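You operate a simulated robot arm through the tools that you are given. There is no shell and no other tool. Be economical: measure what you need, move in short steps, check, and stop when the job is done.

You run a simulated robot arm. Do the job below in one go: nothing can be reset, and whatever is moved stays where it is left.

## Task
Fetch the blue tassel and set it on top of the pink ribbon spool. Then open the shallow drawer, put the short beige band in the inside of the shallow drawer and shut the drawer again. Then open the grey flap. Keep to this order.
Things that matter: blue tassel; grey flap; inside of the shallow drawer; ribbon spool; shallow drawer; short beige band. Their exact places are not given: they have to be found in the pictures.

The check looks at the end state, three seconds after you hand in, the way a careful person would. Anything else that was tipped, shoved, dropped, spilled or broken makes it a failure.

## Robot
A 7-joint arm with a fingered hand on a trunk, on a base that drives. Base frame: it is fixed to the floor where the robot stands at the start and does not move with it; the origin is under the middle of the robot, x ahead of it, y to its left, z up; the surface under the hand at the start is at about z = 760. Units: mm, degrees, N and s.
With the tool pointing down near the work surface it reaches from about 300 to 700 mm from the robot's upright axis, wherever it stands. Its first joint turns from -166.0 to 166.0 degrees. Places, roughly: grey flap [1800, -12700, 800]; inside of the shallow drawer [2300, -100, 600]; ribbon spool (8x8x4 cm) [500, 600, 800]; shallow drawer [2200, -100, 600]; short beige band (6x15x2 cm) [-900, 2200, 800]. Payload 4 kg.
The tool frame sits at the grasp point between the pads (the TCP): z along the fingers, y along the line on which they close. The tips reach 26 mm beyond it. The gripper opens to 148 mm. The gripper's body begins 73 mm behind the TCP. The gripper is a hand of 3 fingers: y runs from the thumb to the fingers, the wrist lies at [0, 0, -239] in the tool frame, and closing takes about 1.5 s.
Orientation is that of the tool frame in the base frame, as a unit quaternion [x, y, z, w]. With the fingers straight down and closing along the base's y, the tool's x points along the base's -x, its y along +y and its z along -z.

## Interface
- The arm moves only by the tool drive_tool. Its argument "moves" is a list that holds one entry, the list of rows, each a list of 6 numbers: the shift along the tool's x, y, z in units of 250 mm (1.0 is 250 mm), then the turn, a rotation vector about the tool's x, y, z in units of 60 degrees (1.0 is 60 degrees). In form: [[[tx, ty, tz, wx, wy, wz], ...]]. A call has 1 to 12 rows; each row is the pose to reach, as a shift and turn from the pose commanded when the call began, along the tool's axes at that moment. "fingers" is the opening, from 0 (shut) to 1 (fully open), set as the call begins (left out, the last holds). A call with a number of a shift or a turn outside -1 to 1 is refused whole. Rows are played at 5 a second. More than 50 mm and 8.6 degrees between two rows, or a gripper value outside its range, and nothing of the call is played. Where a pose cannot be reached the arm comes as near as it can. A force on the tool above 40 N (or 10 N above the force at the start of the call, whichever is more), or a blocked arm, ends the call early, and 0.2 s more pass. Each finger travels about 72 mm/s and halts on what it meets, pressing with about 28 N; the grip force reading is that of the motor and also rises with nothing between the fingers. The clock runs only during rows and for 0.2 s after the last one: add rows that repeat a pose to give the fingers time. The reply holds the time, the measured pose of the TCP, the force on the tool along the base axes, the opening and the grip force, in the units named above and with some noise, with the torque about the TCP (base axes, N m) and any sound that the robot's microphone picked up.
- Cameras (640 x 400 px; columns grow to the right, rows downward): "scene" is now at [5.5, 191.3, 1397.9]; the picture's right is [0.51, -0.86, 0.00], its down [-0.67, -0.40, -0.62] and it looks along [0.54, 0.32, -0.78] (base axes); focal length 248 px, centre (320, 200). "wrist" rides on the gripper at [68, -39, -90] in the tool frame; the picture's right is [0.50, 0.87, 0.00], its down [-0.66, 0.38, -0.65] and it looks along [-0.57, 0.33, 0.76] (tool axes); focal length 222 px, centre (320, 200).
- get_image(camera): a new picture of that camera. It takes no simulated time.
- slide_trunk(by): slides the trunk up (or, below 0, down) by that many mm; the arm and the scene camera ride with it, the base frame stays. It gives what a move gives, with no picture.
- base_move(legs): drives the robot by 1 to 6 legs, each [ahead, left, turn to the left] in mm, mm and degrees, along the robot's own axes; the way and the turn of a leg run together, so that a leg with both is an arc; at most 1500 mm and 180 degrees a leg. The arm and the cameras ride along, it lands a little off, and it stops where it bumps. It gives what a move gives.
- curl_fingers(finger1, finger2, thumb_bend): sets how far each is bent, from 0 (flat) to 100 (curled in); at 30 the hand is open as for a grip, at 70 the pads meet at the TCP. One left out holds its place. A second passes; each finger stops where it meets its share of the squeeze, and holds until it gets a number again. A gripper value or a shape takes the hand back. It gives what a move gives, with no picture; readings hold the bend of each and the force on the fingers (four entries, about 0 where the hand has none), thumb and palm.
- hand_shape(shape): the hand has 3 fingers and takes this shape, open, in about a second: jaw (thumb against the fingers, like two jaws); tri (thumb and two fingers); tip (a fingertip pinch); poke (one finger out to press); point (the index stretched); flat (the hand flat); cup (the hand cupped); fist (a fist). The gripper value then closes the fingers along that shape, each until it touches; the sizes above hold for jaw. It gives what a move gives, with no picture.
- pan_tilt(pan, tilt): turns the head with the scene camera to pan (to the left, within 155 degrees either way) and tilt (down, from -29 to 69), counted from straight ahead of the robot. It gives what a move gives.
- locate(camera, pixels): for up to 12 pixels [column, row] of the newest picture of that camera ("zoom" is the newest enlarged one), the place [x, y, z] in the base frame of the surface seen there, good to about 2 mm. It takes no simulated time.
- close_up(camera, box): a new picture of the part [left, top, right, bottom] of that camera's present view, enlarged. It takes no simulated time.
- hand_in(): hands the job in; it is judged then, once.

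Keep the steps short. Do not move on a guess: measure, check each grasp and each placing, and mend mistakes. In all there are 110 turns and 98 pictures (those below and enlarged ones count). Leave the gripper open and the arm clear of the work at the hand-in unless told otherwise, and finish with a single line.

The tools are called after ">>>" as a command line: name --argument value ..., lists and objects as JSON in quotes. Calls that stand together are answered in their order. drive_tool: Moves the arm, as the interface text tells. Its arguments: {"type":"object","properties":{"moves":{"type":"array","items":{"type":"array","items":{"type":"array","items":{"type":"number"}}}},"fingers":{"type":"number"}},"required":["moves"]} The other tools are called the same way: slide_trunk (by) slides the trunk up or down; hand_shape (shape) gives the hand a shape; curl_fingers (finger1, finger2, thumb_bend) moves the fingers one by one; base_move (legs) drives the base; pan_tilt (pan, tilt) turns the head that bears the scene camera; get_image (camera) takes a picture; locate (camera, pixels) gives the place of the surface under pixels of a picture; close_up (camera, box) takes an enlarged picture of a part of a camera's view; hand_in () hands the job in.

At the start:

```text
time_s: 0.0
ee_pos: [475.2, 182.7, 1023.7]
orientation: [0.0, 1.0, 0.0, 0.0]
force: [-0.1, -0.4, -0.8]
wrist_torque: [0.03, 0.04, 0.0]
gripper_width: 147.8
grasp_force: 0.0
shape: jaw
bend: [30.0, 30.0, 30.0]
finger forces: [0.0, 0.1, 0.0, 0.0, 0.0, 0.0]
trunk travel left (down, up): [-375.0, 215.0]
robot x, y, heading: [-1.1, 2.4, 0.1]
head pan, tilt: [30.5, 51.4]
```

scene: 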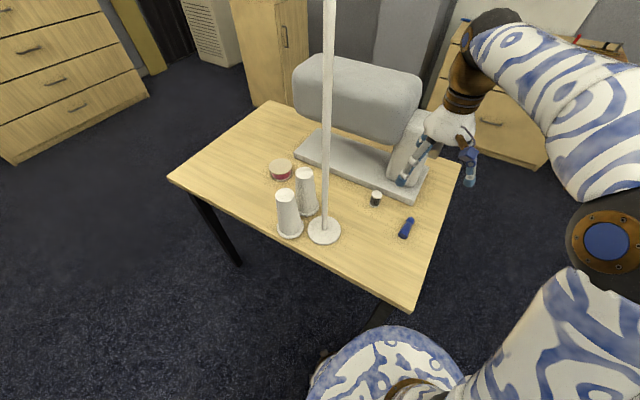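
wrist: 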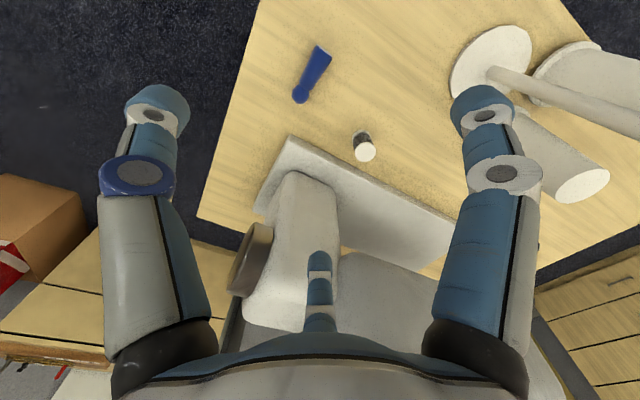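

I see the table with a sewing machine, a blue item at about (406,227), and a pink-banded spool at (280,170). I'll enlarge that part to measure it.

>>> close_up --camera "scene" --box '[240, 130, 460, 268]'

>>> locate --camera "scene" --pixels '[[406, 227], [410, 219], [403, 236], [280, 163], [272, 168], [288, 165], [281, 178], [324, 230], [376, 194], [290, 230], [326, 60], [430, 240]]'

```text
2.90 times, centred on (350, 199) of scene
```

zoom: 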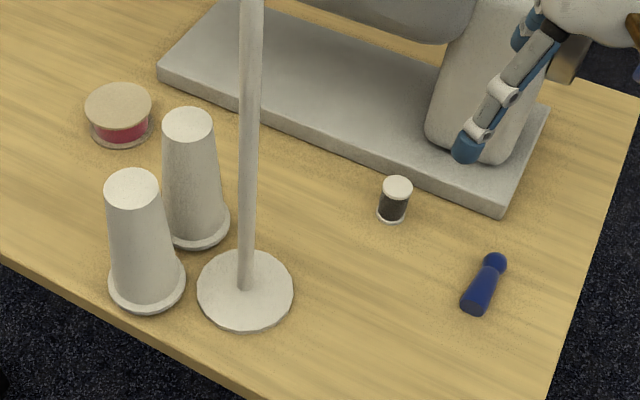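

```text
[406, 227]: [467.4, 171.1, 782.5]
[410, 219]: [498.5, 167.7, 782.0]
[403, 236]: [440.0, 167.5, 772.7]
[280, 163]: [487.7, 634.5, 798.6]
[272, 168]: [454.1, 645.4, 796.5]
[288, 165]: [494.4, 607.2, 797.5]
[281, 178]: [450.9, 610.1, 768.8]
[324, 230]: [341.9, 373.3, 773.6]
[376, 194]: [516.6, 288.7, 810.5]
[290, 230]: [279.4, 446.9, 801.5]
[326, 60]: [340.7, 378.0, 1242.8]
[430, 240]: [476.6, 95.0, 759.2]
```

Measuring the tassel and spool more finely in the enlarged picture.

>>> locate --camera "zoom" --pixels '[[496, 257], [496, 264], [490, 276], [484, 285], [480, 295], [475, 305], [463, 300], [497, 290], [119, 106], [88, 106], [151, 106], [119, 87]]'

>>> locate --camera "wrist" --pixels '[[320, 52], [300, 97], [311, 72], [318, 63], [305, 80]]'

>>> close_up --camera "wrist" --box '[240, 20, 400, 120]'

```text
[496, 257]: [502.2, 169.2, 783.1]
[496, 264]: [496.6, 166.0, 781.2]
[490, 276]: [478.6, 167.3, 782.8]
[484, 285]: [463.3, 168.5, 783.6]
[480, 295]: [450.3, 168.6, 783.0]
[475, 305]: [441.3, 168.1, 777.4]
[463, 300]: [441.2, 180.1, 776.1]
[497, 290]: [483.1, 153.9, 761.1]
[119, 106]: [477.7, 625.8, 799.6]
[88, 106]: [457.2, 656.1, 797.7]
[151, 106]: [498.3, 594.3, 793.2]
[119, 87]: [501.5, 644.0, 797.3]
```

```text
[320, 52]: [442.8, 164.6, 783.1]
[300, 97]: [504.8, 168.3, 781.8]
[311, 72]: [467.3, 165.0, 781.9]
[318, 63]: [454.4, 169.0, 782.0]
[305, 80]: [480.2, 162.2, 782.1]
```

```text
4.00 times, centred on (320, 70) of wrist
```

zoom: 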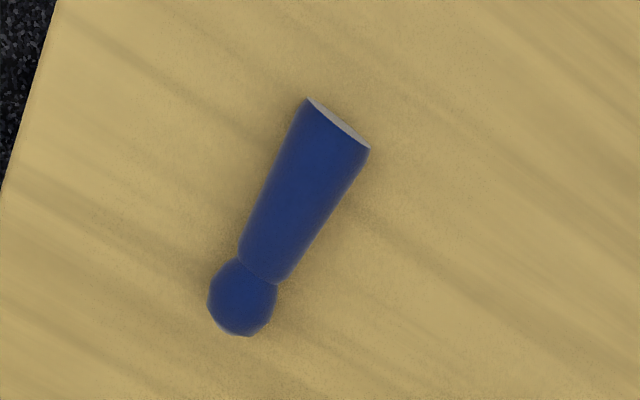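

The tassel lies along x at y≈167, and its top is at z≈783. Before I descend I'll check the clearance to the sewing machine and the edges.

>>> locate --camera "scene" --pixels '[[418, 196], [400, 186], [395, 170], [415, 130], [405, 100], [300, 158], [310, 80], [420, 185], [305, 172], [305, 210], [287, 195], [350, 70]]'

>>> locate --camera "wrist" --pixels '[[290, 140], [256, 205], [310, 180], [300, 250], [250, 260], [364, 152], [450, 270], [350, 280], [270, 300]]'

```text
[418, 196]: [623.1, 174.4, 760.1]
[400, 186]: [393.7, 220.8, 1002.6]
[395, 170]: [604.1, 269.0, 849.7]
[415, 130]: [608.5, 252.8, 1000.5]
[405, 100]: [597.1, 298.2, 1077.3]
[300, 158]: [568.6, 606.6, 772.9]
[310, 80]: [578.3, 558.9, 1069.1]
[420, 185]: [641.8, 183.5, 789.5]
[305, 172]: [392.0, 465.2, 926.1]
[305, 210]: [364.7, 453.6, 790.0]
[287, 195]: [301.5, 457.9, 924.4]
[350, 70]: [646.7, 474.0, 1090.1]
```

```text
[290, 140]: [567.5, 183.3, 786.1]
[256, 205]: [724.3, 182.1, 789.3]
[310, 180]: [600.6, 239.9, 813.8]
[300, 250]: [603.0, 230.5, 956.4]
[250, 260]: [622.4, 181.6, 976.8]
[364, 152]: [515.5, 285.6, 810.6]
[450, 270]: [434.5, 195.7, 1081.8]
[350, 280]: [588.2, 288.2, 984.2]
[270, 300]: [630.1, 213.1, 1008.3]
```

Machine base starts at x≥567 and the bobbin is at (516,287), so the descent is clear with the fingers part-closed. I'll go above the tassel and partway down first.

>>> drive_tool --moves '[[[0.02, -0.063, 0.15, 0, 0, 0], [0.02, -0.063, 0.32, 0, 0, 0], [0.02, -0.063, 0.48, 0, 0, 0], [0.02, -0.063, 0.62, 0, 0, 0], [0.02, -0.063, 0.7, 0, 0, 0], [0.02, -0.063, 0.7, 0, 0, 0]]]' --fingers 0.6

>>> get_image --camera "wrist"

```text
time_s: 1.4
ee_pos: [469.9, 166.7, 848.6]
orientation: [0.0, 1.0, 0.0, 0.0]
force: [-0.2, 0.4, 0.0]
wrist_torque: [0.05, 0.01, -0.04]
gripper_width: 89.2
grasp_force: 0.0
shape: jaw
bend: [32.0, 32.0, 70.0]
finger forces: [0.1, 0.0, 0.0, 0.0, 0.0, 0.0]
trunk travel left (down, up): [-375.0, 215.0]
robot x, y, heading: [3.1, 3.4, -0.0]
head pan, tilt: [30.5, 51.4]
```

```text
93 pictures are left
```

wrist: 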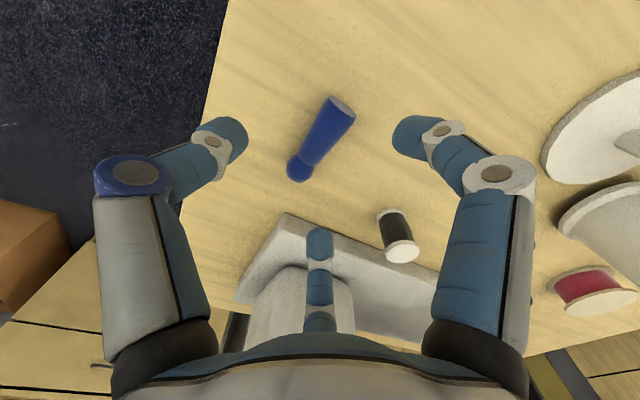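

The tassel sits between the two prongs. Descending 57 mm to TCP z≈791.

>>> drive_tool --moves '[[[0, 0, 0.12, 0, 0, 0], [0, 0, 0.2, 0, 0, 0], [0, 0, 0.23, 0, 0, 0], [0, 0, 0.23, 0, 0, 0]]]'

>>> get_image --camera "wrist"

```text
time_s: 2.4
ee_pos: [469.3, 166.3, 790.8]
orientation: [0.0, 1.0, 0.0, 0.001]
force: [0.9, 0.3, -0.4]
wrist_torque: [0.0, 0.02, 0.01]
gripper_width: 89.7
grasp_force: 0.1
shape: jaw
bend: [32.0, 32.0, 70.0]
finger forces: [0.0, 0.1, 0.0, 0.0, 0.0, 0.0]
trunk travel left (down, up): [-375.0, 215.0]
robot x, y, heading: [-1.0, 1.5, -0.1]
head pan, tilt: [30.5, 51.4]
```

```text
92 pictures are left
```

wrist: 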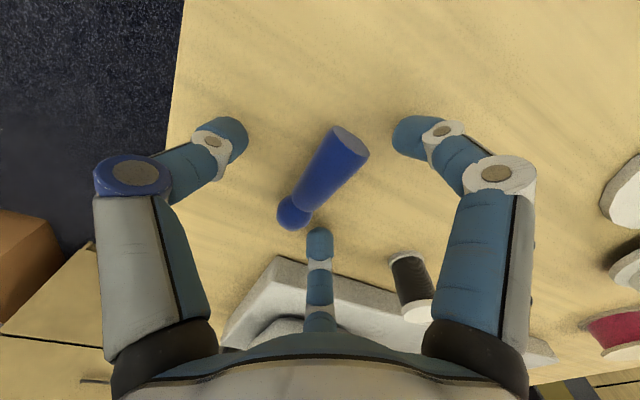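

Clear so far. Closing the fingers now.

>>> drive_tool --moves '[[[0, 0, 0, 0, 0, 0], [0, 0, 0, 0, 0, 0], [0, 0, 0, 0, 0, 0], [0, 0, 0, 0, 0, 0], [0, 0, 0, 0, 0, 0], [0, 0, 0, 0, 0, 0], [0, 0, 0, 0, 0, 0]]]' --fingers 0

>>> get_image --camera "wrist"

```text
time_s: 4.0
ee_pos: [471.4, 166.4, 792.7]
orientation: [-0.001, 1.0, 0.0, -0.001]
force: [0.1, -0.2, 1.0]
wrist_torque: [0.04, 0.02, -0.03]
gripper_width: 22.4
grasp_force: 28.1
shape: jaw
bend: [76.0, 76.0, 70.0]
finger forces: [0.1, 0.1, 0.0, 0.0, 27.7, 0.0]
trunk travel left (down, up): [-375.0, 215.0]
robot x, y, heading: [-1.7, 5.1, -0.0]
head pan, tilt: [30.5, 51.4]
```

```text
91 pictures are left
```

wrist: 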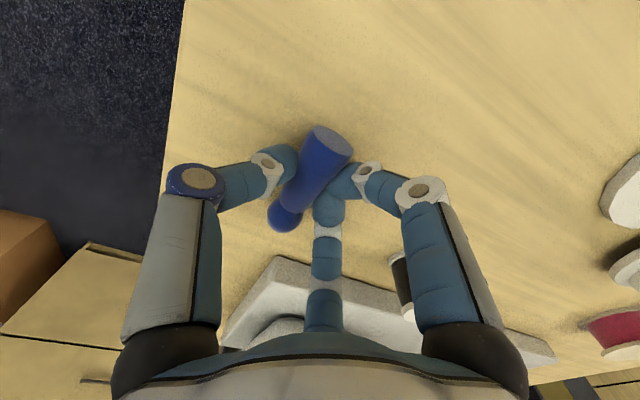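

It's gripped at 22 mm width. Lifting straight up.

>>> drive_tool --moves '[[[0, 0, -0.1, 0, 0, 0], [0, 0, -0.25, 0, 0, 0], [0, 0, -0.4, 0, 0, 0], [0, 0, -0.55, 0, 0, 0], [0, 0, -0.7, 0, 0, 0], [0, 0, -0.85, 0, 0, 0], [0, 0, -1.0, 0, 0, 0]]]'

>>> get_image --camera "wrist"

>>> pan_tilt --pan 45 --tilt 30

>>> get_image --camera "scene"

```text
time_s: 5.6
ee_pos: [469.6, 165.5, 1041.7]
orientation: [0.0, 1.0, 0.0, 0.0]
force: [0.4, 0.0, -0.5]
wrist_torque: [0.03, 0.02, -0.02]
gripper_width: 22.5
grasp_force: 28.5
shape: jaw
bend: [76.0, 76.0, 70.0]
finger forces: [0.0, 0.1, 0.0, 0.1, 27.6, 0.1]
trunk travel left (down, up): [-375.0, 215.0]
robot x, y, heading: [-3.5, 0.7, 0.0]
head pan, tilt: [30.5, 51.4]
```

```text
90 pictures are left
```

wrist: 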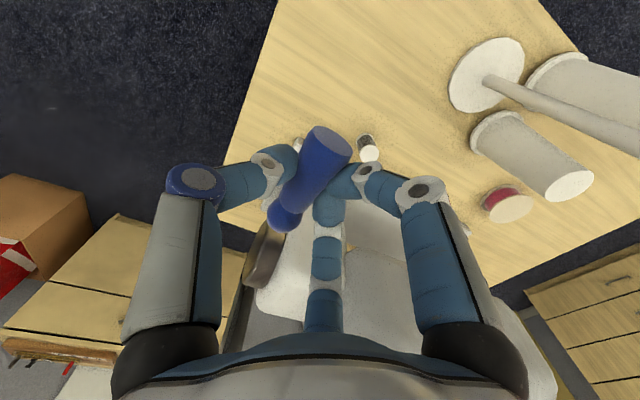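

```text
time_s: 6.5
ee_pos: [468.6, 165.3, 1041.5]
orientation: [0.0, 1.0, 0.001, 0.0]
force: [0.4, 0.1, 0.5]
wrist_torque: [-0.02, -0.02, -0.01]
gripper_width: 22.6
grasp_force: 27.6
shape: jaw
bend: [76.0, 76.0, 70.0]
finger forces: [0.1, 0.0, 0.1, 0.1, 27.5, 0.0]
trunk travel left (down, up): [-375.0, 215.0]
robot x, y, heading: [3.6, 3.3, 0.1]
head pan, tilt: [45.0, 30.0]
```

```text
89 pictures are left
```

scene: 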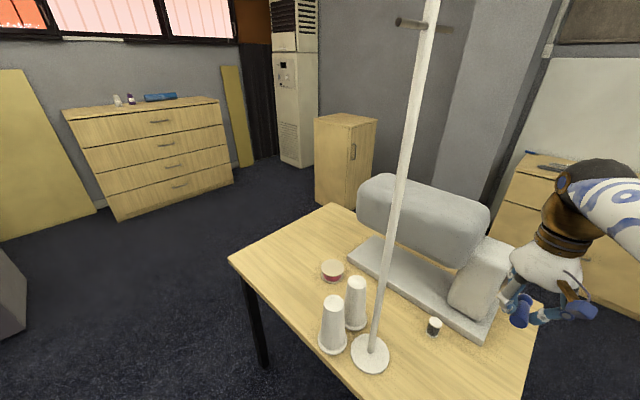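

The pole is tall, so the arm can't sweep across it. I'll measure the table corners and look behind the robot before backing up.

>>> locate --camera "scene" --pixels '[[232, 262], [340, 206], [535, 320], [375, 398], [415, 25], [398, 22], [452, 26], [370, 210], [480, 240], [363, 190]]'

>>> pan_tilt --pan 110 --tilt 35

>>> get_image --camera "scene"

>>> pan_tilt --pan 155 --tilt 35

>>> get_image --camera "scene"

```text
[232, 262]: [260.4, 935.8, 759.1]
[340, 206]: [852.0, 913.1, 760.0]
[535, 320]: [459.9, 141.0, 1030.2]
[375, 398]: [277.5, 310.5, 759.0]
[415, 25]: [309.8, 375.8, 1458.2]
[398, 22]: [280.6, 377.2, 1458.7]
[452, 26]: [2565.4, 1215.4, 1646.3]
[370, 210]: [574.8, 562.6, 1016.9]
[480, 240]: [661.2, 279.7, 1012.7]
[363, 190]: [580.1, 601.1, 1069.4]
```

```text
time_s: 7.8
ee_pos: [468.9, 164.3, 1041.5]
orientation: [0.0, 1.0, 0.0, 0.0]
force: [1.1, 0.7, -1.3]
wrist_torque: [0.01, 0.02, 0.0]
gripper_width: 22.7
grasp_force: 27.7
shape: jaw
bend: [76.0, 76.0, 70.0]
finger forces: [0.0, 0.0, 0.0, 0.0, 27.6, 0.1]
trunk travel left (down, up): [-375.0, 215.0]
robot x, y, heading: [1.2, 0.4, -0.1]
head pan, tilt: [110.0, 35.0]
```

```text
88 pictures are left
```

scene: 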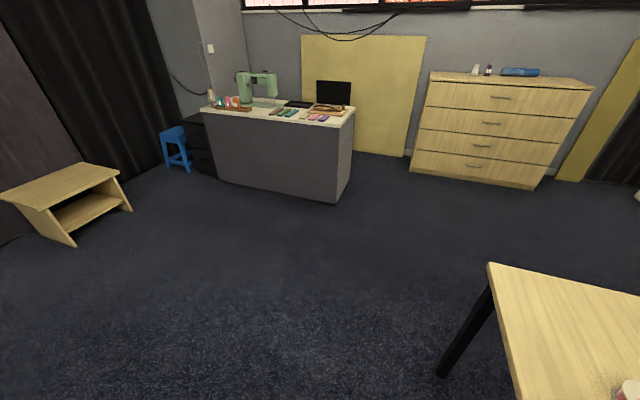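

```text
time_s: 8.9
ee_pos: [469.9, 165.2, 1041.7]
orientation: [0.0, 1.0, 0.0, 0.001]
force: [0.4, 0.4, -0.1]
wrist_torque: [0.0, -0.03, 0.02]
gripper_width: 22.6
grasp_force: 27.8
shape: jaw
bend: [76.0, 76.0, 70.0]
finger forces: [0.0, 0.0, 0.0, 0.1, 27.6, 0.1]
trunk travel left (down, up): [-375.0, 215.0]
robot x, y, heading: [0.8, 1.7, -0.0]
head pan, tilt: [154.7, 35.0]
```

```text
87 pictures are left
```

scene: 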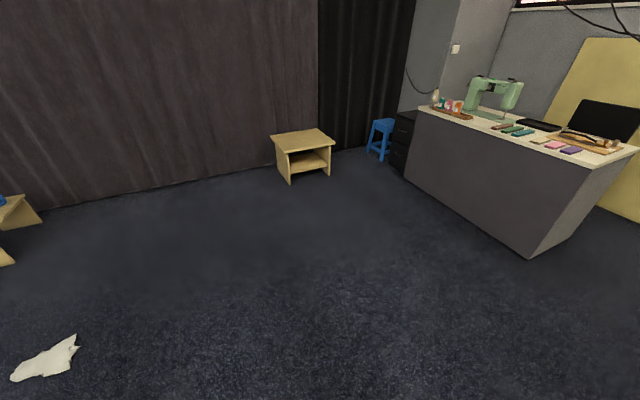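

The floor behind is free apart from a white cloth. Checking where it lies before backing up.

>>> locate --camera "scene" --pixels '[[45, 362], [75, 340], [15, 375], [530, 255], [625, 150], [420, 110], [405, 175], [560, 148]]'

>>> close_up --camera "scene" --box '[410, 70, 640, 214]'

```text
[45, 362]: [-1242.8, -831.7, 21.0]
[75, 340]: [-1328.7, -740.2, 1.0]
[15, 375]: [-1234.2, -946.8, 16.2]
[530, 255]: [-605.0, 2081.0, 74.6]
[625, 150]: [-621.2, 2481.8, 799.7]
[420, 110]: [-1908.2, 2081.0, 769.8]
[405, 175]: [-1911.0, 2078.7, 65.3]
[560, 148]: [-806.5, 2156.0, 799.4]
```

```text
2.78 times, centred on (525, 142) of scene
```

zoom: 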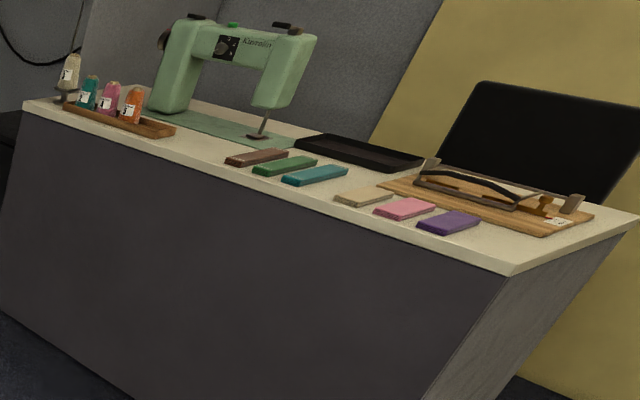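

The counter is located; the beige band lies at zoom (363,197). Now I back off 420 mm, go left 680 mm, then ahead again, with the head turned to watch the table.

>>> base_move --legs '[[-420, 0, 0], [0, 680, 0]]'

>>> pan_tilt --pan -20 --tilt 40

>>> get_image --camera "scene"

```text
time_s: 14.9
ee_pos: [53.0, 849.0, 1042.0]
orientation: [0.001, 1.0, 0.0, 0.0]
force: [0.1, 0.0, -0.3]
wrist_torque: [-0.02, 0.02, 0.02]
gripper_width: 22.6
grasp_force: 28.3
shape: jaw
bend: [76.0, 76.0, 70.0]
finger forces: [0.0, 0.0, 0.0, 0.0, 27.6, 0.1]
trunk travel left (down, up): [-375.0, 215.0]
robot x, y, heading: [-417.5, 683.8, 0.1]
head pan, tilt: [154.7, 35.0]
```

```text
time_s: 17.5
ee_pos: [52.3, 849.9, 1042.0]
orientation: [0.001, 1.0, 0.0, 0.0]
force: [0.3, -0.6, -0.9]
wrist_torque: [0.01, 0.03, -0.06]
gripper_width: 22.5
grasp_force: 27.6
shape: jaw
bend: [76.0, 76.0, 70.0]
finger forces: [0.1, 0.1, 0.0, 0.0, 27.6, 0.0]
trunk travel left (down, up): [-375.0, 215.0]
robot x, y, heading: [-418.9, 685.1, -0.2]
head pan, tilt: [-20.0, 40.0]
```

```text
85 pictures are left
```

scene: 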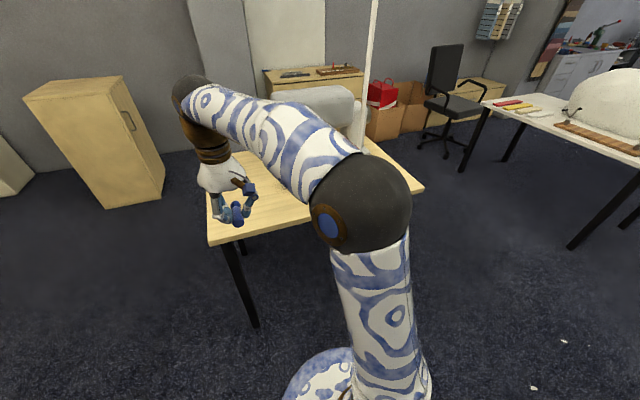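

Measuring where the arm's elbow is, so it stays clear of the pole once I drive ahead.

>>> locate --camera "scene" --pixels '[[350, 175], [405, 190], [390, 230], [315, 120], [330, 150], [200, 90], [215, 170], [239, 215], [390, 330]]'

```text
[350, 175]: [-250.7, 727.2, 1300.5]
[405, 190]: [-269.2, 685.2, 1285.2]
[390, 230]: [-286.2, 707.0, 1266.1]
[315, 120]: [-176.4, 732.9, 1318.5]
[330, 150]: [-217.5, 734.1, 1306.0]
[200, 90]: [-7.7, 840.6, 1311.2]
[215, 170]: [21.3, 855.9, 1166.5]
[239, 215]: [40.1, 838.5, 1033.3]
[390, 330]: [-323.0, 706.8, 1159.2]
```

The arm is nearly planar and clear of the pole line. Driving ahead 420.

>>> base_move --legs '[[420, 0, 0]]'

>>> get_image --camera "wrist"

>>> pan_tilt --pan 0 --tilt 50

>>> get_image --camera "scene"

```text
time_s: 20.1
ee_pos: [472.5, 849.4, 1041.7]
orientation: [0.0, 1.0, 0.0, -0.001]
force: [0.0, -0.3, -1.3]
wrist_torque: [-0.04, 0.02, 0.0]
gripper_width: 22.6
grasp_force: 28.0
shape: jaw
bend: [76.0, 76.0, 70.0]
finger forces: [0.1, 0.0, 0.0, 0.1, 27.6, 0.1]
trunk travel left (down, up): [-375.0, 215.0]
robot x, y, heading: [7.1, 682.9, 0.1]
head pan, tilt: [-20.0, 40.0]
```

```text
84 pictures are left
```

wrist: 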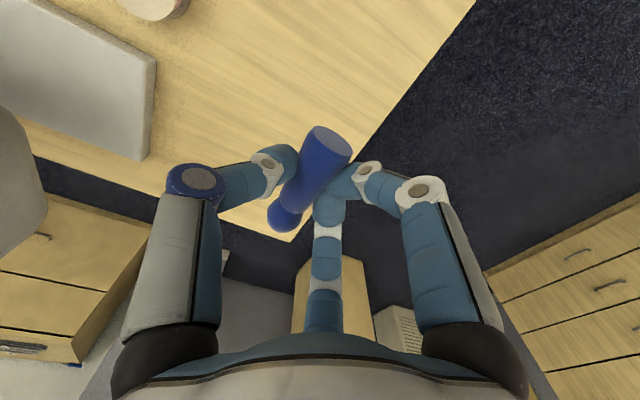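

```text
time_s: 20.9
ee_pos: [473.4, 848.5, 1041.8]
orientation: [0.0, 1.0, 0.0, 0.0]
force: [0.1, 0.2, -0.4]
wrist_torque: [0.01, 0.0, -0.02]
gripper_width: 22.3
grasp_force: 27.3
shape: jaw
bend: [76.0, 76.0, 70.0]
finger forces: [0.0, 0.0, 0.0, 0.0, 27.6, 0.0]
trunk travel left (down, up): [-375.0, 215.0]
robot x, y, heading: [0.8, 685.2, 0.0]
head pan, tilt: [0.0, 50.0]
```

```text
83 pictures are left
```

scene: 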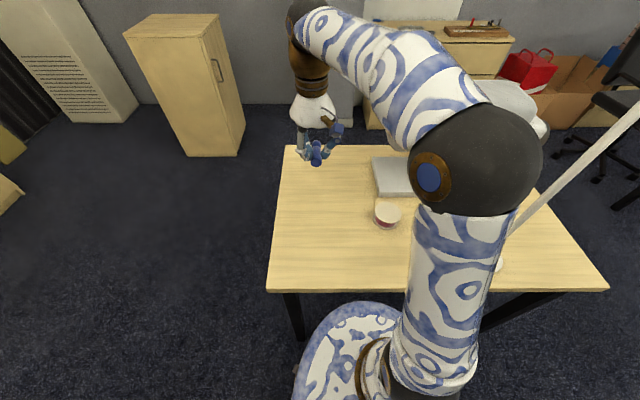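

Spool is visible at (387,208). Measuring its top rim precisely.

>>> close_up --camera "scene" --box '[350, 180, 430, 230]'

```text
8.00 times, centred on (390, 205) of scene
```

zoom: 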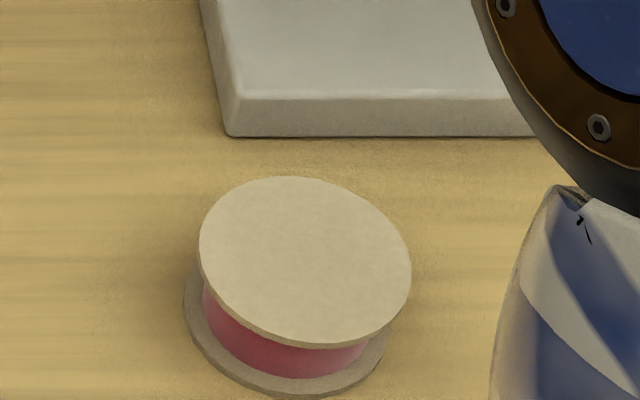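

>>> locate --camera "zoom" --pixels '[[285, 180], [205, 250], [405, 265], [310, 338], [305, 258], [380, 215], [240, 310]]'

```text
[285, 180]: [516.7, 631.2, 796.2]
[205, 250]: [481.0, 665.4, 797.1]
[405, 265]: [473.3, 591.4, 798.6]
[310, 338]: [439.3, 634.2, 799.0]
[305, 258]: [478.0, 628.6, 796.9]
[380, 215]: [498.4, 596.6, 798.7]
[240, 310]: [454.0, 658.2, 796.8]
```

Spool top centre is (478,628,798). Moving sideways 221 mm at height first.

>>> drive_tool --moves '[[[-0.012, -0.15, 0, 0, 0, 0], [-0.012, -0.3, 0, 0, 0, 0], [-0.012, -0.45, 0, 0, 0, 0], [-0.012, -0.6, 0, 0, 0, 0], [-0.012, -0.75, 0, 0, 0, 0], [-0.012, -0.884, 0, 0, 0, 0], [-0.012, -0.884, 0, 0, 0, 0]]]'

>>> get_image --camera "wrist"

>>> get_image --camera "scene"

```text
time_s: 22.5
ee_pos: [475.4, 627.5, 1041.7]
orientation: [0.0, 1.0, 0.0, 0.001]
force: [-0.4, -0.4, -0.3]
wrist_torque: [-0.03, -0.03, -0.04]
gripper_width: 22.4
grasp_force: 28.0
shape: jaw
bend: [76.0, 76.0, 70.0]
finger forces: [0.0, 0.1, 0.0, 0.1, 27.7, 0.0]
trunk travel left (down, up): [-375.0, 215.0]
robot x, y, heading: [4.4, 681.9, 0.2]
head pan, tilt: [0.0, 50.0]
```

```text
81 pictures are left
```

wrist: 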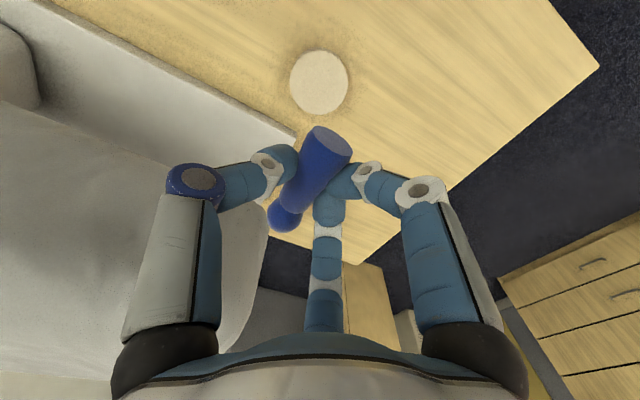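

```text
80 pictures are left
```

scene: 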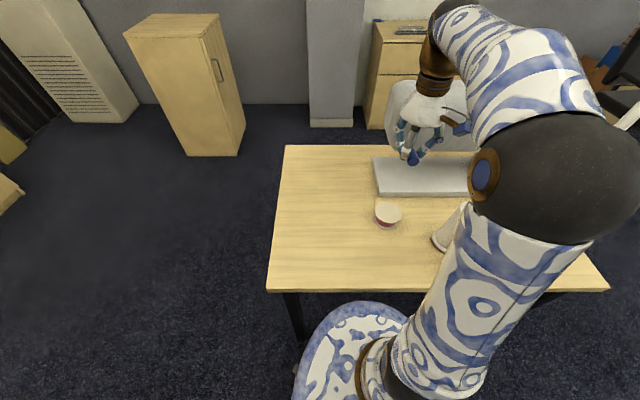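

Over the spool. Descending to z≈850, then checking.

>>> drive_tool --moves '[[[0, 0, 0.15, 0, 0, 0], [0, 0, 0.3, 0, 0, 0], [0, 0, 0.45, 0, 0, 0], [0, 0, 0.6, 0, 0, 0], [0, 0, 0.7, 0, 0, 0], [0, 0, 0.77, 0, 0, 0], [0, 0, 0.77, 0, 0, 0]]]'

>>> get_image --camera "wrist"

>>> close_up --camera "scene" --box '[320, 130, 480, 230]'

```text
time_s: 24.1
ee_pos: [476.8, 629.1, 848.5]
orientation: [0.0, 1.0, 0.0, 0.0]
force: [-0.1, 0.1, 0.0]
wrist_torque: [0.01, 0.0, 0.03]
gripper_width: 22.2
grasp_force: 28.2
shape: jaw
bend: [76.0, 76.0, 70.0]
finger forces: [0.0, 0.0, 0.0, 0.0, 27.7, 0.0]
trunk travel left (down, up): [-375.0, 215.0]
robot x, y, heading: [3.8, 686.5, 0.2]
head pan, tilt: [0.0, 50.0]
```

```text
79 pictures are left
```

wrist: 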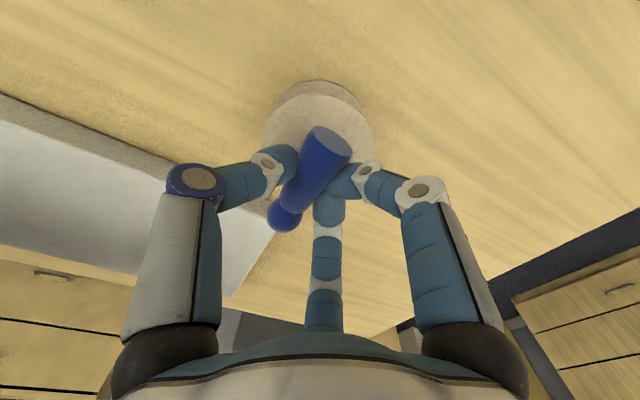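

```text
4.00 times, centred on (400, 180) of scene
```

zoom: 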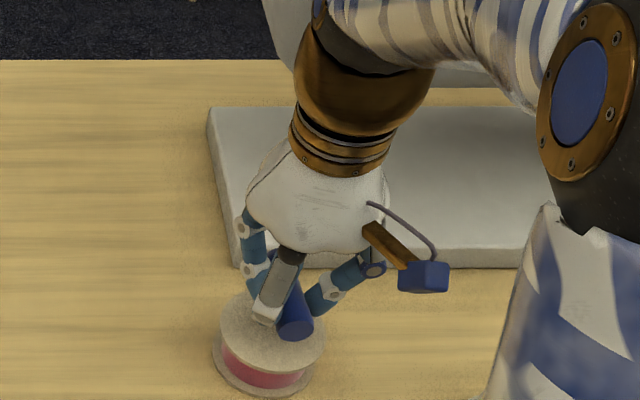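

Aligned over the spool. Lowering the last ~17 mm gently.

>>> drive_tool --moves '[[[0, 0, 0.03, 0, 0, 0], [0, 0, 0.05, 0, 0, 0], [0, 0, 0.06, 0, 0, 0], [0, 0, 0.068, 0, 0, 0], [0, 0, 0.072, 0, 0, 0], [0, 0, 0.072, 0, 0, 0]]]'

>>> close_up --camera "scene" --box '[350, 180, 430, 230]'

```text
time_s: 25.5
ee_pos: [476.1, 628.1, 832.1]
orientation: [0.0, 1.0, 0.0, 0.0]
force: [0.1, 0.4, 0.0]
wrist_torque: [-0.01, 0.04, 0.02]
gripper_width: 22.5
grasp_force: 28.3
shape: jaw
bend: [76.0, 76.0, 70.0]
finger forces: [0.0, 0.0, 0.0, 0.0, 27.6, 0.0]
trunk travel left (down, up): [-375.0, 215.0]
robot x, y, heading: [2.8, 684.4, 0.3]
head pan, tilt: [0.0, 50.0]
```

```text
8.00 times, centred on (390, 205) of scene
```

zoom: 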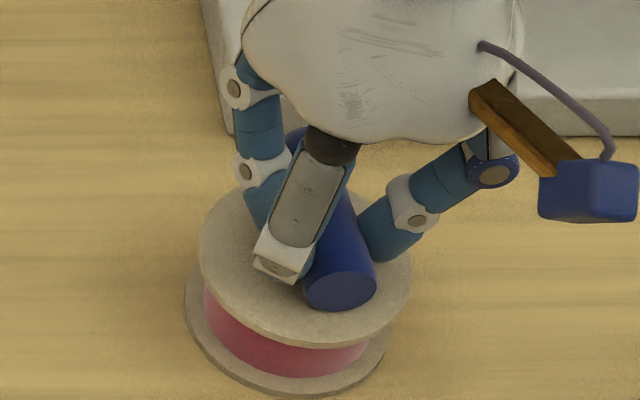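

Close to the spool top, but there's no contact force yet. Lowering by millimetres.

>>> drive_tool --moves '[[[0, 0, 0.004, 0, 0, 0], [0, 0, 0.008, 0, 0, 0], [0, 0, 0.008, 0, 0, 0]]]'

>>> locate --camera "zoom" --pixels '[[345, 265], [340, 305], [340, 310], [338, 316], [370, 270], [310, 290]]'

```text
time_s: 26.3
ee_pos: [476.3, 628.5, 829.6]
orientation: [0.0, 1.0, 0.0, 0.0]
force: [0.6, -0.4, -0.3]
wrist_torque: [0.01, 0.02, 0.0]
gripper_width: 22.1
grasp_force: 28.6
shape: jaw
bend: [76.0, 76.0, 70.0]
finger forces: [0.1, 0.1, 0.0, 0.0, 27.5, 0.1]
trunk travel left (down, up): [-375.0, 215.0]
robot x, y, heading: [2.3, 682.0, -0.1]
head pan, tilt: [0.0, 50.0]
```

```text
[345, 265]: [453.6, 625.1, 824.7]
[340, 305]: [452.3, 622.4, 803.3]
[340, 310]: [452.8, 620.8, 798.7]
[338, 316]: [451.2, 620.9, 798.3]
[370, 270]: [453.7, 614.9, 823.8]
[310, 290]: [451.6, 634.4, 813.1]
```

>>> drive_tool --moves '[[[0, 0, 0.003, 0, 0, 0], [0, 0, 0.006, 0, 0, 0], [0, 0, 0.008, 0, 0, 0], [0, 0, 0.008, 0, 0, 0]]]'

>>> close_up --camera "scene" --box '[350, 180, 430, 230]'

```text
time_s: 27.3
ee_pos: [475.8, 628.3, 829.5]
orientation: [0.0, 1.0, -0.001, 0.001]
force: [1.0, 0.8, 11.4]
wrist_torque: [-0.19, -0.03, 0.03]
gripper_width: 22.3
grasp_force: 28.2
shape: jaw
bend: [76.0, 76.0, 70.0]
finger forces: [29.5, 29.0, 0.0, 0.1, 29.1, 0.0]
trunk travel left (down, up): [-375.0, 215.0]
robot x, y, heading: [3.2, 683.8, 0.2]
head pan, tilt: [0.0, 50.0]
```

```text
8.00 times, centred on (390, 205) of scene
```

zoom: 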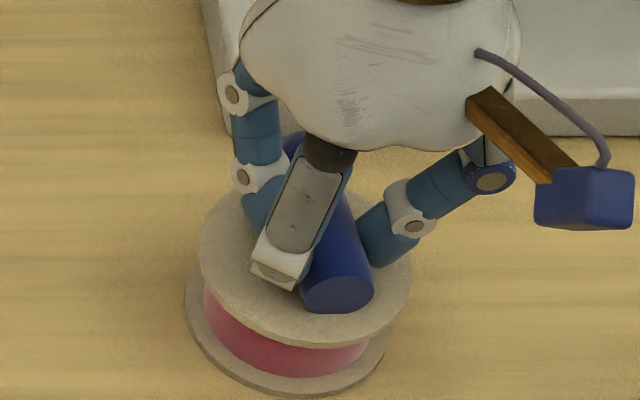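

Contact was felt (11 N). I ease up about 1 mm and open the fingers.

>>> drive_tool --moves '[[[0, 0, -0.006, 0, 0, 0], [0, 0, -0.006, 0, 0, 0]]]'

>>> drive_tool --moves '[[[0, 0, 0, 0, 0, 0], [0, 0, 0, 0, 0, 0], [0, 0, 0, 0, 0, 0]]]' --fingers 0.4

>>> close_up --camera "scene" --box '[350, 180, 430, 230]'

```text
time_s: 27.9
ee_pos: [476.0, 628.1, 828.3]
orientation: [0.0, 1.0, 0.0, 0.0]
force: [0.6, -0.2, 3.6]
wrist_torque: [-0.05, -0.01, 0.03]
gripper_width: 22.6
grasp_force: 27.8
shape: jaw
bend: [76.0, 76.0, 70.0]
finger forces: [0.0, 0.1, 0.0, 0.0, 28.4, 0.0]
trunk travel left (down, up): [-375.0, 215.0]
robot x, y, heading: [1.9, 682.1, -0.2]
head pan, tilt: [0.0, 50.0]
```

```text
time_s: 28.7
ee_pos: [476.5, 628.9, 828.1]
orientation: [0.0, 1.0, 0.0, 0.0]
force: [-0.2, 0.7, 0.4]
wrist_torque: [-0.05, -0.02, 0.01]
gripper_width: 58.9
grasp_force: 0.1
shape: jaw
bend: [77.0, 77.0, 70.0]
finger forces: [0.1, 0.0, 0.0, 0.0, 0.0, 0.0]
trunk travel left (down, up): [-375.0, 215.0]
robot x, y, heading: [2.4, 682.8, 0.2]
head pan, tilt: [0.0, 50.0]
```

```text
8.00 times, centred on (390, 205) of scene
```

zoom: 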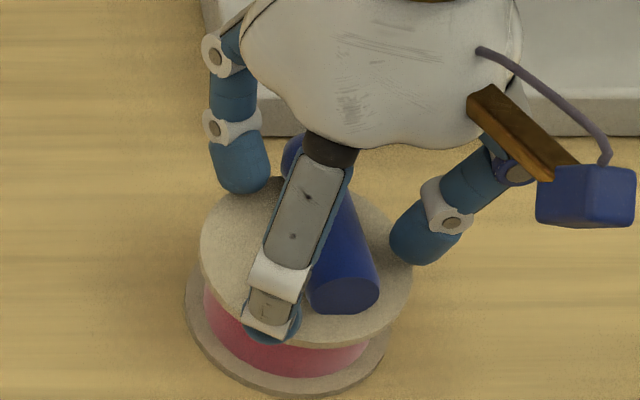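

Tassel rests on the spool. Lifting the hand straight up.

>>> drive_tool --moves '[[[0, 0, -0.06, 0, 0, 0], [0, 0, -0.16, 0, 0, 0], [0, 0, -0.3, 0, 0, 0], [0, 0, -0.45, 0, 0, 0], [0, 0, -0.6, 0, 0, 0], [0, 0, -0.75, 0, 0, 0], [0, 0, -0.9, 0, 0, 0]]]'

>>> close_up --camera "scene" --box '[350, 180, 430, 230]'

```text
time_s: 30.3
ee_pos: [474.4, 627.8, 1054.7]
orientation: [0.0, 1.0, 0.0, 0.0]
force: [0.1, -0.8, 0.0]
wrist_torque: [0.01, 0.03, 0.05]
gripper_width: 58.8
grasp_force: 0.1
shape: jaw
bend: [77.0, 77.0, 70.0]
finger forces: [0.0, 0.0, 0.0, 0.1, 0.0, 0.1]
trunk travel left (down, up): [-375.0, 215.0]
robot x, y, heading: [1.4, 682.4, -0.0]
head pan, tilt: [0.0, 50.0]
```

```text
8.00 times, centred on (390, 205) of scene
```

zoom: 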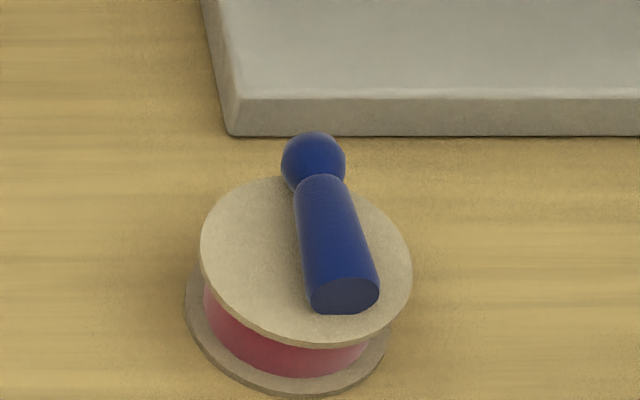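

Tassel is stably on the spool. Next I back off and look for the shallow drawer near (2200,-100).

>>> base_move --legs '[[-420, 0, 0]]'

>>> pan_tilt --pan -25 --tilt 20

>>> get_image --camera "scene"

>>> pan_tilt --pan 25 --tilt 25

>>> get_image --camera "scene"

```text
time_s: 32.9
ee_pos: [49.9, 628.2, 1054.1]
orientation: [0.0, 1.0, 0.0, 0.0]
force: [0.0, -0.5, 0.4]
wrist_torque: [0.0, 0.03, -0.01]
gripper_width: 58.8
grasp_force: 0.1
shape: jaw
bend: [77.0, 77.0, 70.0]
finger forces: [0.0, 0.0, 0.0, 0.1, 0.1, 0.0]
trunk travel left (down, up): [-375.0, 215.0]
robot x, y, heading: [-424.4, 682.4, 0.1]
head pan, tilt: [0.0, 50.0]
```

```text
time_s: 33.9
ee_pos: [49.7, 628.6, 1054.8]
orientation: [0.0, 1.0, 0.0, 0.0]
force: [0.2, 0.0, 0.3]
wrist_torque: [-0.01, -0.02, -0.03]
gripper_width: 59.0
grasp_force: 0.0
shape: jaw
bend: [77.0, 77.0, 70.0]
finger forces: [0.0, 0.1, 0.0, 0.0, 0.0, 0.0]
trunk travel left (down, up): [-375.0, 215.0]
robot x, y, heading: [-419.6, 684.7, -0.3]
head pan, tilt: [-25.0, 20.0]
```

```text
73 pictures are left
```

scene: 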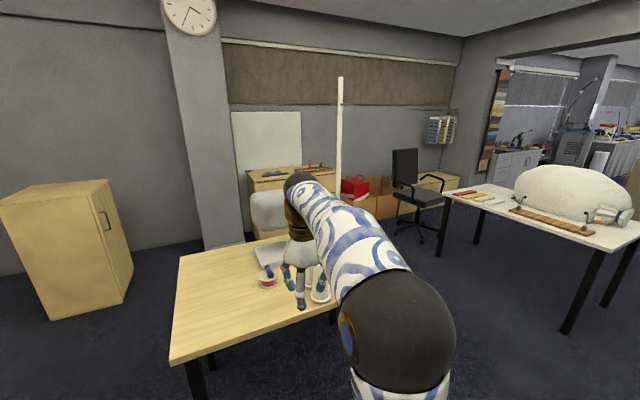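

```text
time_s: 35.1
ee_pos: [50.5, 627.7, 1054.7]
orientation: [0.0, 1.0, 0.0, -0.001]
force: [-0.6, -0.6, -0.5]
wrist_torque: [0.02, 0.0, 0.01]
gripper_width: 59.0
grasp_force: 0.1
shape: jaw
bend: [77.0, 77.0, 70.0]
finger forces: [0.0, 0.1, 0.1, 0.1, 0.0, 0.0]
trunk travel left (down, up): [-375.0, 215.0]
robot x, y, heading: [-419.5, 685.4, 0.4]
head pan, tilt: [25.0, 25.0]
```

```text
72 pictures are left
```

scene: 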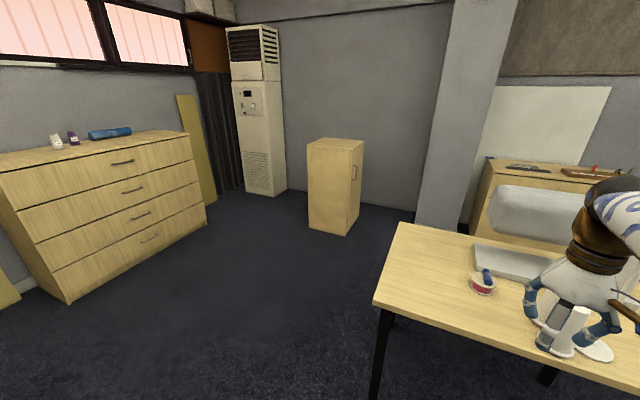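

The drawer cabinet stands behind the sewing machine. Measuring obstacles along the left-hand route.

>>> locate --camera "scene" --pixels '[[348, 234], [310, 228], [362, 210], [415, 222], [490, 170], [482, 230], [206, 222], [68, 303], [310, 145], [375, 302], [545, 176], [570, 200]]'

>>> close_up --camera "scene" --box '[440, 130, 640, 255]'

```text
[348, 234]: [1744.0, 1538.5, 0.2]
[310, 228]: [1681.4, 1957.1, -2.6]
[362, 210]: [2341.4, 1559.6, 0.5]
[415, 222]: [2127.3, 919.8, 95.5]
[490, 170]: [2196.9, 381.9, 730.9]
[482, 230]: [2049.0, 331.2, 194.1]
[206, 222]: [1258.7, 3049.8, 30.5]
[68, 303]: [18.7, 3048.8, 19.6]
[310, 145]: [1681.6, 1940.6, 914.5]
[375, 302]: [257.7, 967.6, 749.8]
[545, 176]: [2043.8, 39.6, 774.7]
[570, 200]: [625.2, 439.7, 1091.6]
```

```text
3.20 times, centred on (540, 192) of scene
```

zoom: 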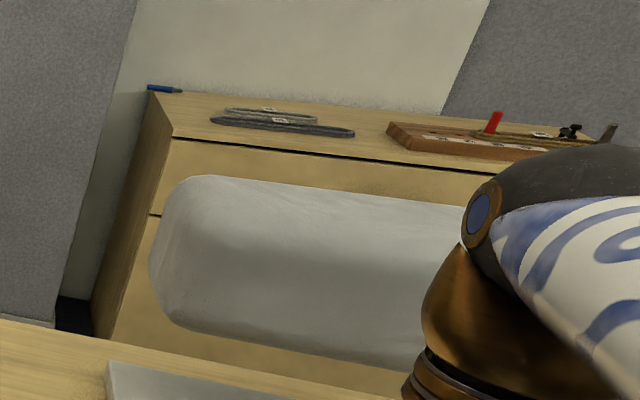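

Cabinet front is at x≈2045; the route around the table's left end is clear. Driving left, ahead, then right to stand in front of the cabinet.

>>> base_move --legs '[[0, 740, 0], [1400, 0, 0], [300, -50, 0], [0, -1200, 0]]'

>>> pan_tilt --pan -10 --tilt 40

>>> get_image --camera "scene"

>>> get_image --camera "wrist"

```text
time_s: 53.0
ee_pos: [1777.2, 146.6, 1054.2]
orientation: [-0.004, 1.0, -0.001, 0.0]
force: [0.1, 0.8, -0.1]
wrist_torque: [0.04, 0.0, 0.02]
gripper_width: 58.8
grasp_force: 0.1
shape: jaw
bend: [77.0, 77.0, 70.0]
finger forces: [0.0, 0.0, 0.1, 0.0, 0.1, 0.0]
trunk travel left (down, up): [-375.0, 215.0]
robot x, y, heading: [1301.4, 198.9, 0.3]
head pan, tilt: [25.0, 25.0]
```

```text
time_s: 54.0
ee_pos: [1778.7, 147.5, 1054.4]
orientation: [-0.003, 1.0, -0.001, 0.0]
force: [-0.2, -0.7, 0.2]
wrist_torque: [-0.01, 0.01, -0.04]
gripper_width: 59.0
grasp_force: 0.1
shape: jaw
bend: [77.0, 77.0, 70.0]
finger forces: [0.1, 0.0, 0.1, 0.0, 0.1, 0.0]
trunk travel left (down, up): [-375.0, 215.0]
robot x, y, heading: [1307.3, 204.2, 0.3]
head pan, tilt: [-10.0, 40.0]
```

```text
70 pictures are left
```

scene: 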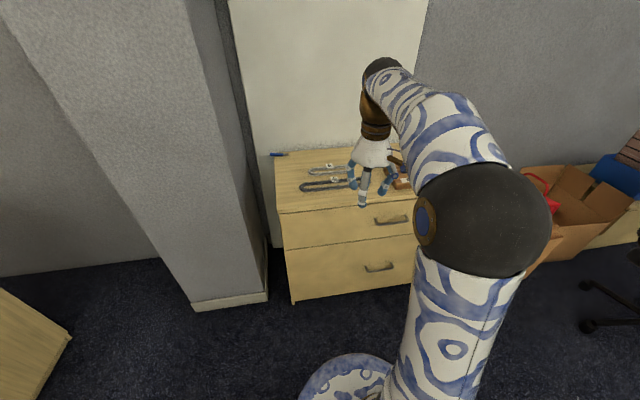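

```text
69 pictures are left
```

wrist: 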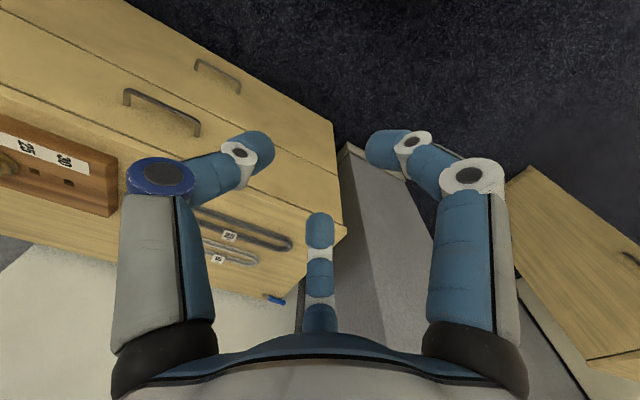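

Two drawers are visible: a shallow top one with its handle at (391,220) and a deeper lower one at (378,266). Measuring.

>>> locate --camera "wrist" --pixels '[[126, 97], [160, 102], [198, 130], [165, 125], [196, 65], [240, 90], [120, 55], [334, 125], [180, 75]]'

>>> close_up --camera "scene" --box '[270, 190, 430, 290]'

>>> locate --camera "scene" --pixels '[[279, 208], [287, 247], [410, 234], [376, 220], [391, 219], [404, 217], [391, 224], [293, 300], [380, 267], [350, 230], [277, 155], [350, 150]]'

```text
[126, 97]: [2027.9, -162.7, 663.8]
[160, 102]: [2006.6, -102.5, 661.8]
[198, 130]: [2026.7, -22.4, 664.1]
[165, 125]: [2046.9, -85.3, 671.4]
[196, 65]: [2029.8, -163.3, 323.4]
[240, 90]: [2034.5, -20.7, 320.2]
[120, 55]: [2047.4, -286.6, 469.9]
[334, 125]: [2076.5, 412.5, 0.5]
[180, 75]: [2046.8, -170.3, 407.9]
```

```text
4.00 times, centred on (350, 240) of scene
```

zoom: 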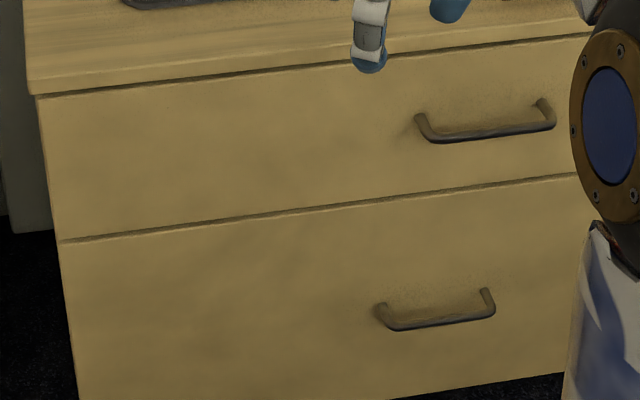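

```text
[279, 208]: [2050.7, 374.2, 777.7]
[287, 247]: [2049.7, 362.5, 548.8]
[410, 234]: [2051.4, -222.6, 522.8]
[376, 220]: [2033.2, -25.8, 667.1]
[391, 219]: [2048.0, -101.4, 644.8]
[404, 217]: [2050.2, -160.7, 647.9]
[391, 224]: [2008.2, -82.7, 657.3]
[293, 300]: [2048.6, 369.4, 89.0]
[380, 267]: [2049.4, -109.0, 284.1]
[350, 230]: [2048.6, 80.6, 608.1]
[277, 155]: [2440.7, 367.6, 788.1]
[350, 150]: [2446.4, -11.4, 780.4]
```

The shallow drawer's handle bar runs from y≈-163 to -22 at x≈2006, z≈661; the front is at x≈2048. I'll drive right ~260 mm to face it, then turn the hand to point forward, closing vertically.

>>> base_move --legs '[[0, -250, 0]]'

>>> drive_tool --moves '[[[0, 0, 0, -0.0722, -0.0722, 0.0722], [0, 0, 0, -0.1443, -0.1443, 0.1443], [0, 0, 0, -0.2165, -0.2165, 0.2165], [0, 0, 0, -0.2887, -0.2887, 0.2887], [0, 0, 0, -0.3608, -0.3608, 0.3608], [0, 0, 0, -0.433, -0.433, 0.433], [0, 0, 0, -0.5052, -0.5052, 0.5052], [0, 0, 0, -0.5774, -0.5774, 0.5774], [0, 0, 0, -0.5774, -0.5774, 0.5774]]]' --fingers 0.5

```text
time_s: 55.8
ee_pos: [1780.7, -102.2, 1054.4]
orientation: [-0.004, 1.0, 0.0, 0.0]
force: [0.2, -0.3, -0.5]
wrist_torque: [0.02, -0.01, 0.05]
gripper_width: 59.0
grasp_force: 0.1
shape: jaw
bend: [77.0, 77.0, 70.0]
finger forces: [0.0, 0.0, 0.0, 0.0, 0.0, 0.0]
trunk travel left (down, up): [-375.0, 215.0]
robot x, y, heading: [1311.8, -47.3, 0.5]
head pan, tilt: [-10.0, 40.0]
```

```text
time_s: 57.8
ee_pos: [1780.7, -103.5, 1054.4]
orientation: [0.285, 0.867, 0.29, 0.289]
force: [0.5, 0.0, 0.2]
wrist_torque: [0.0, -0.01, 0.01]
gripper_width: 73.7
grasp_force: 0.0
shape: jaw
bend: [36.0, 36.0, 70.0]
finger forces: [0.0, 0.0, 0.1, 0.0, 0.0, 0.0]
trunk travel left (down, up): [-375.0, 215.0]
robot x, y, heading: [1307.5, -52.0, 0.7]
head pan, tilt: [-10.0, 40.0]
```

>>> drive_tool --moves '[[[0, 0, 0, -0.0722, -0.0722, 0.0722], [0, 0, 0, -0.1443, -0.1443, 0.1443], [0, 0, 0, -0.2165, -0.2165, 0.2165], [0, 0, 0, -0.2887, -0.2887, 0.2887], [0, 0, 0, -0.3608, -0.3608, 0.3608], [0, 0, 0, -0.433, -0.433, 0.433], [0, 0, 0, -0.5052, -0.5052, 0.5052], [0, 0, 0, -0.5774, -0.5774, 0.5774], [0, 0, 0, -0.5774, -0.5774, 0.5774]]]'

>>> get_image --camera "scene"

>>> get_image --camera "wrist"

```text
time_s: 59.8
ee_pos: [1814.9, -114.8, 1080.0]
orientation: [0.498, 0.503, 0.501, 0.498]
force: [-0.4, -0.5, -0.1]
wrist_torque: [0.0, 0.03, 0.04]
gripper_width: 73.7
grasp_force: 0.0
shape: jaw
bend: [36.0, 36.0, 70.0]
finger forces: [0.1, 0.0, 0.0, 0.0, 0.0, 0.0]
out of reach, approached as far as the arm can: row 6, 7, 8, 9
trunk travel left (down, up): [-375.0, 215.0]
robot x, y, heading: [1307.5, -51.8, 0.4]
head pan, tilt: [-10.0, 40.0]
```

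```text
67 pictures are left
```

scene: 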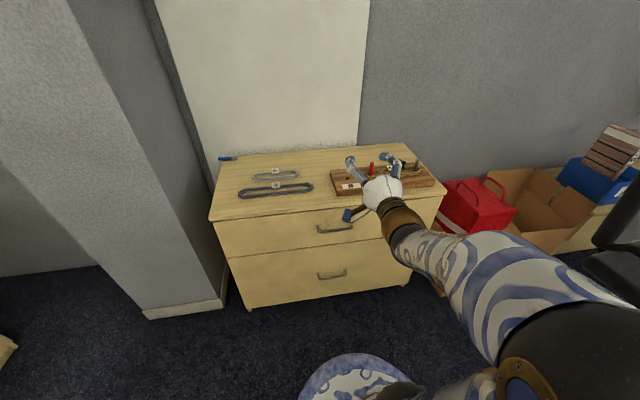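

```text
66 pictures are left
```

wrist: 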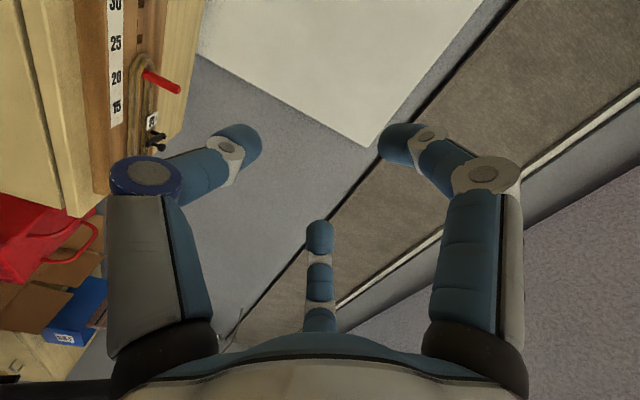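

The hand points forward. Sliding the trunk down to bring it to handle height.

>>> slide_trunk --by -340

```text
time_s: 63.1
ee_pos: [1814.5, -113.6, 741.1]
orientation: [0.498, 0.502, 0.502, 0.498]
force: [0.0, 0.2, 0.4]
wrist_torque: [0.01, -0.03, 0.0]
gripper_width: 73.9
grasp_force: 0.0
shape: jaw
bend: [36.0, 36.0, 70.0]
finger forces: [0.0, 0.0, 0.1, 0.0, 0.1, 0.0]
trunk travel left (down, up): [-35.0, 555.0]
robot x, y, heading: [1307.2, -53.3, 0.7]
head pan, tilt: [-10.0, 40.0]
```

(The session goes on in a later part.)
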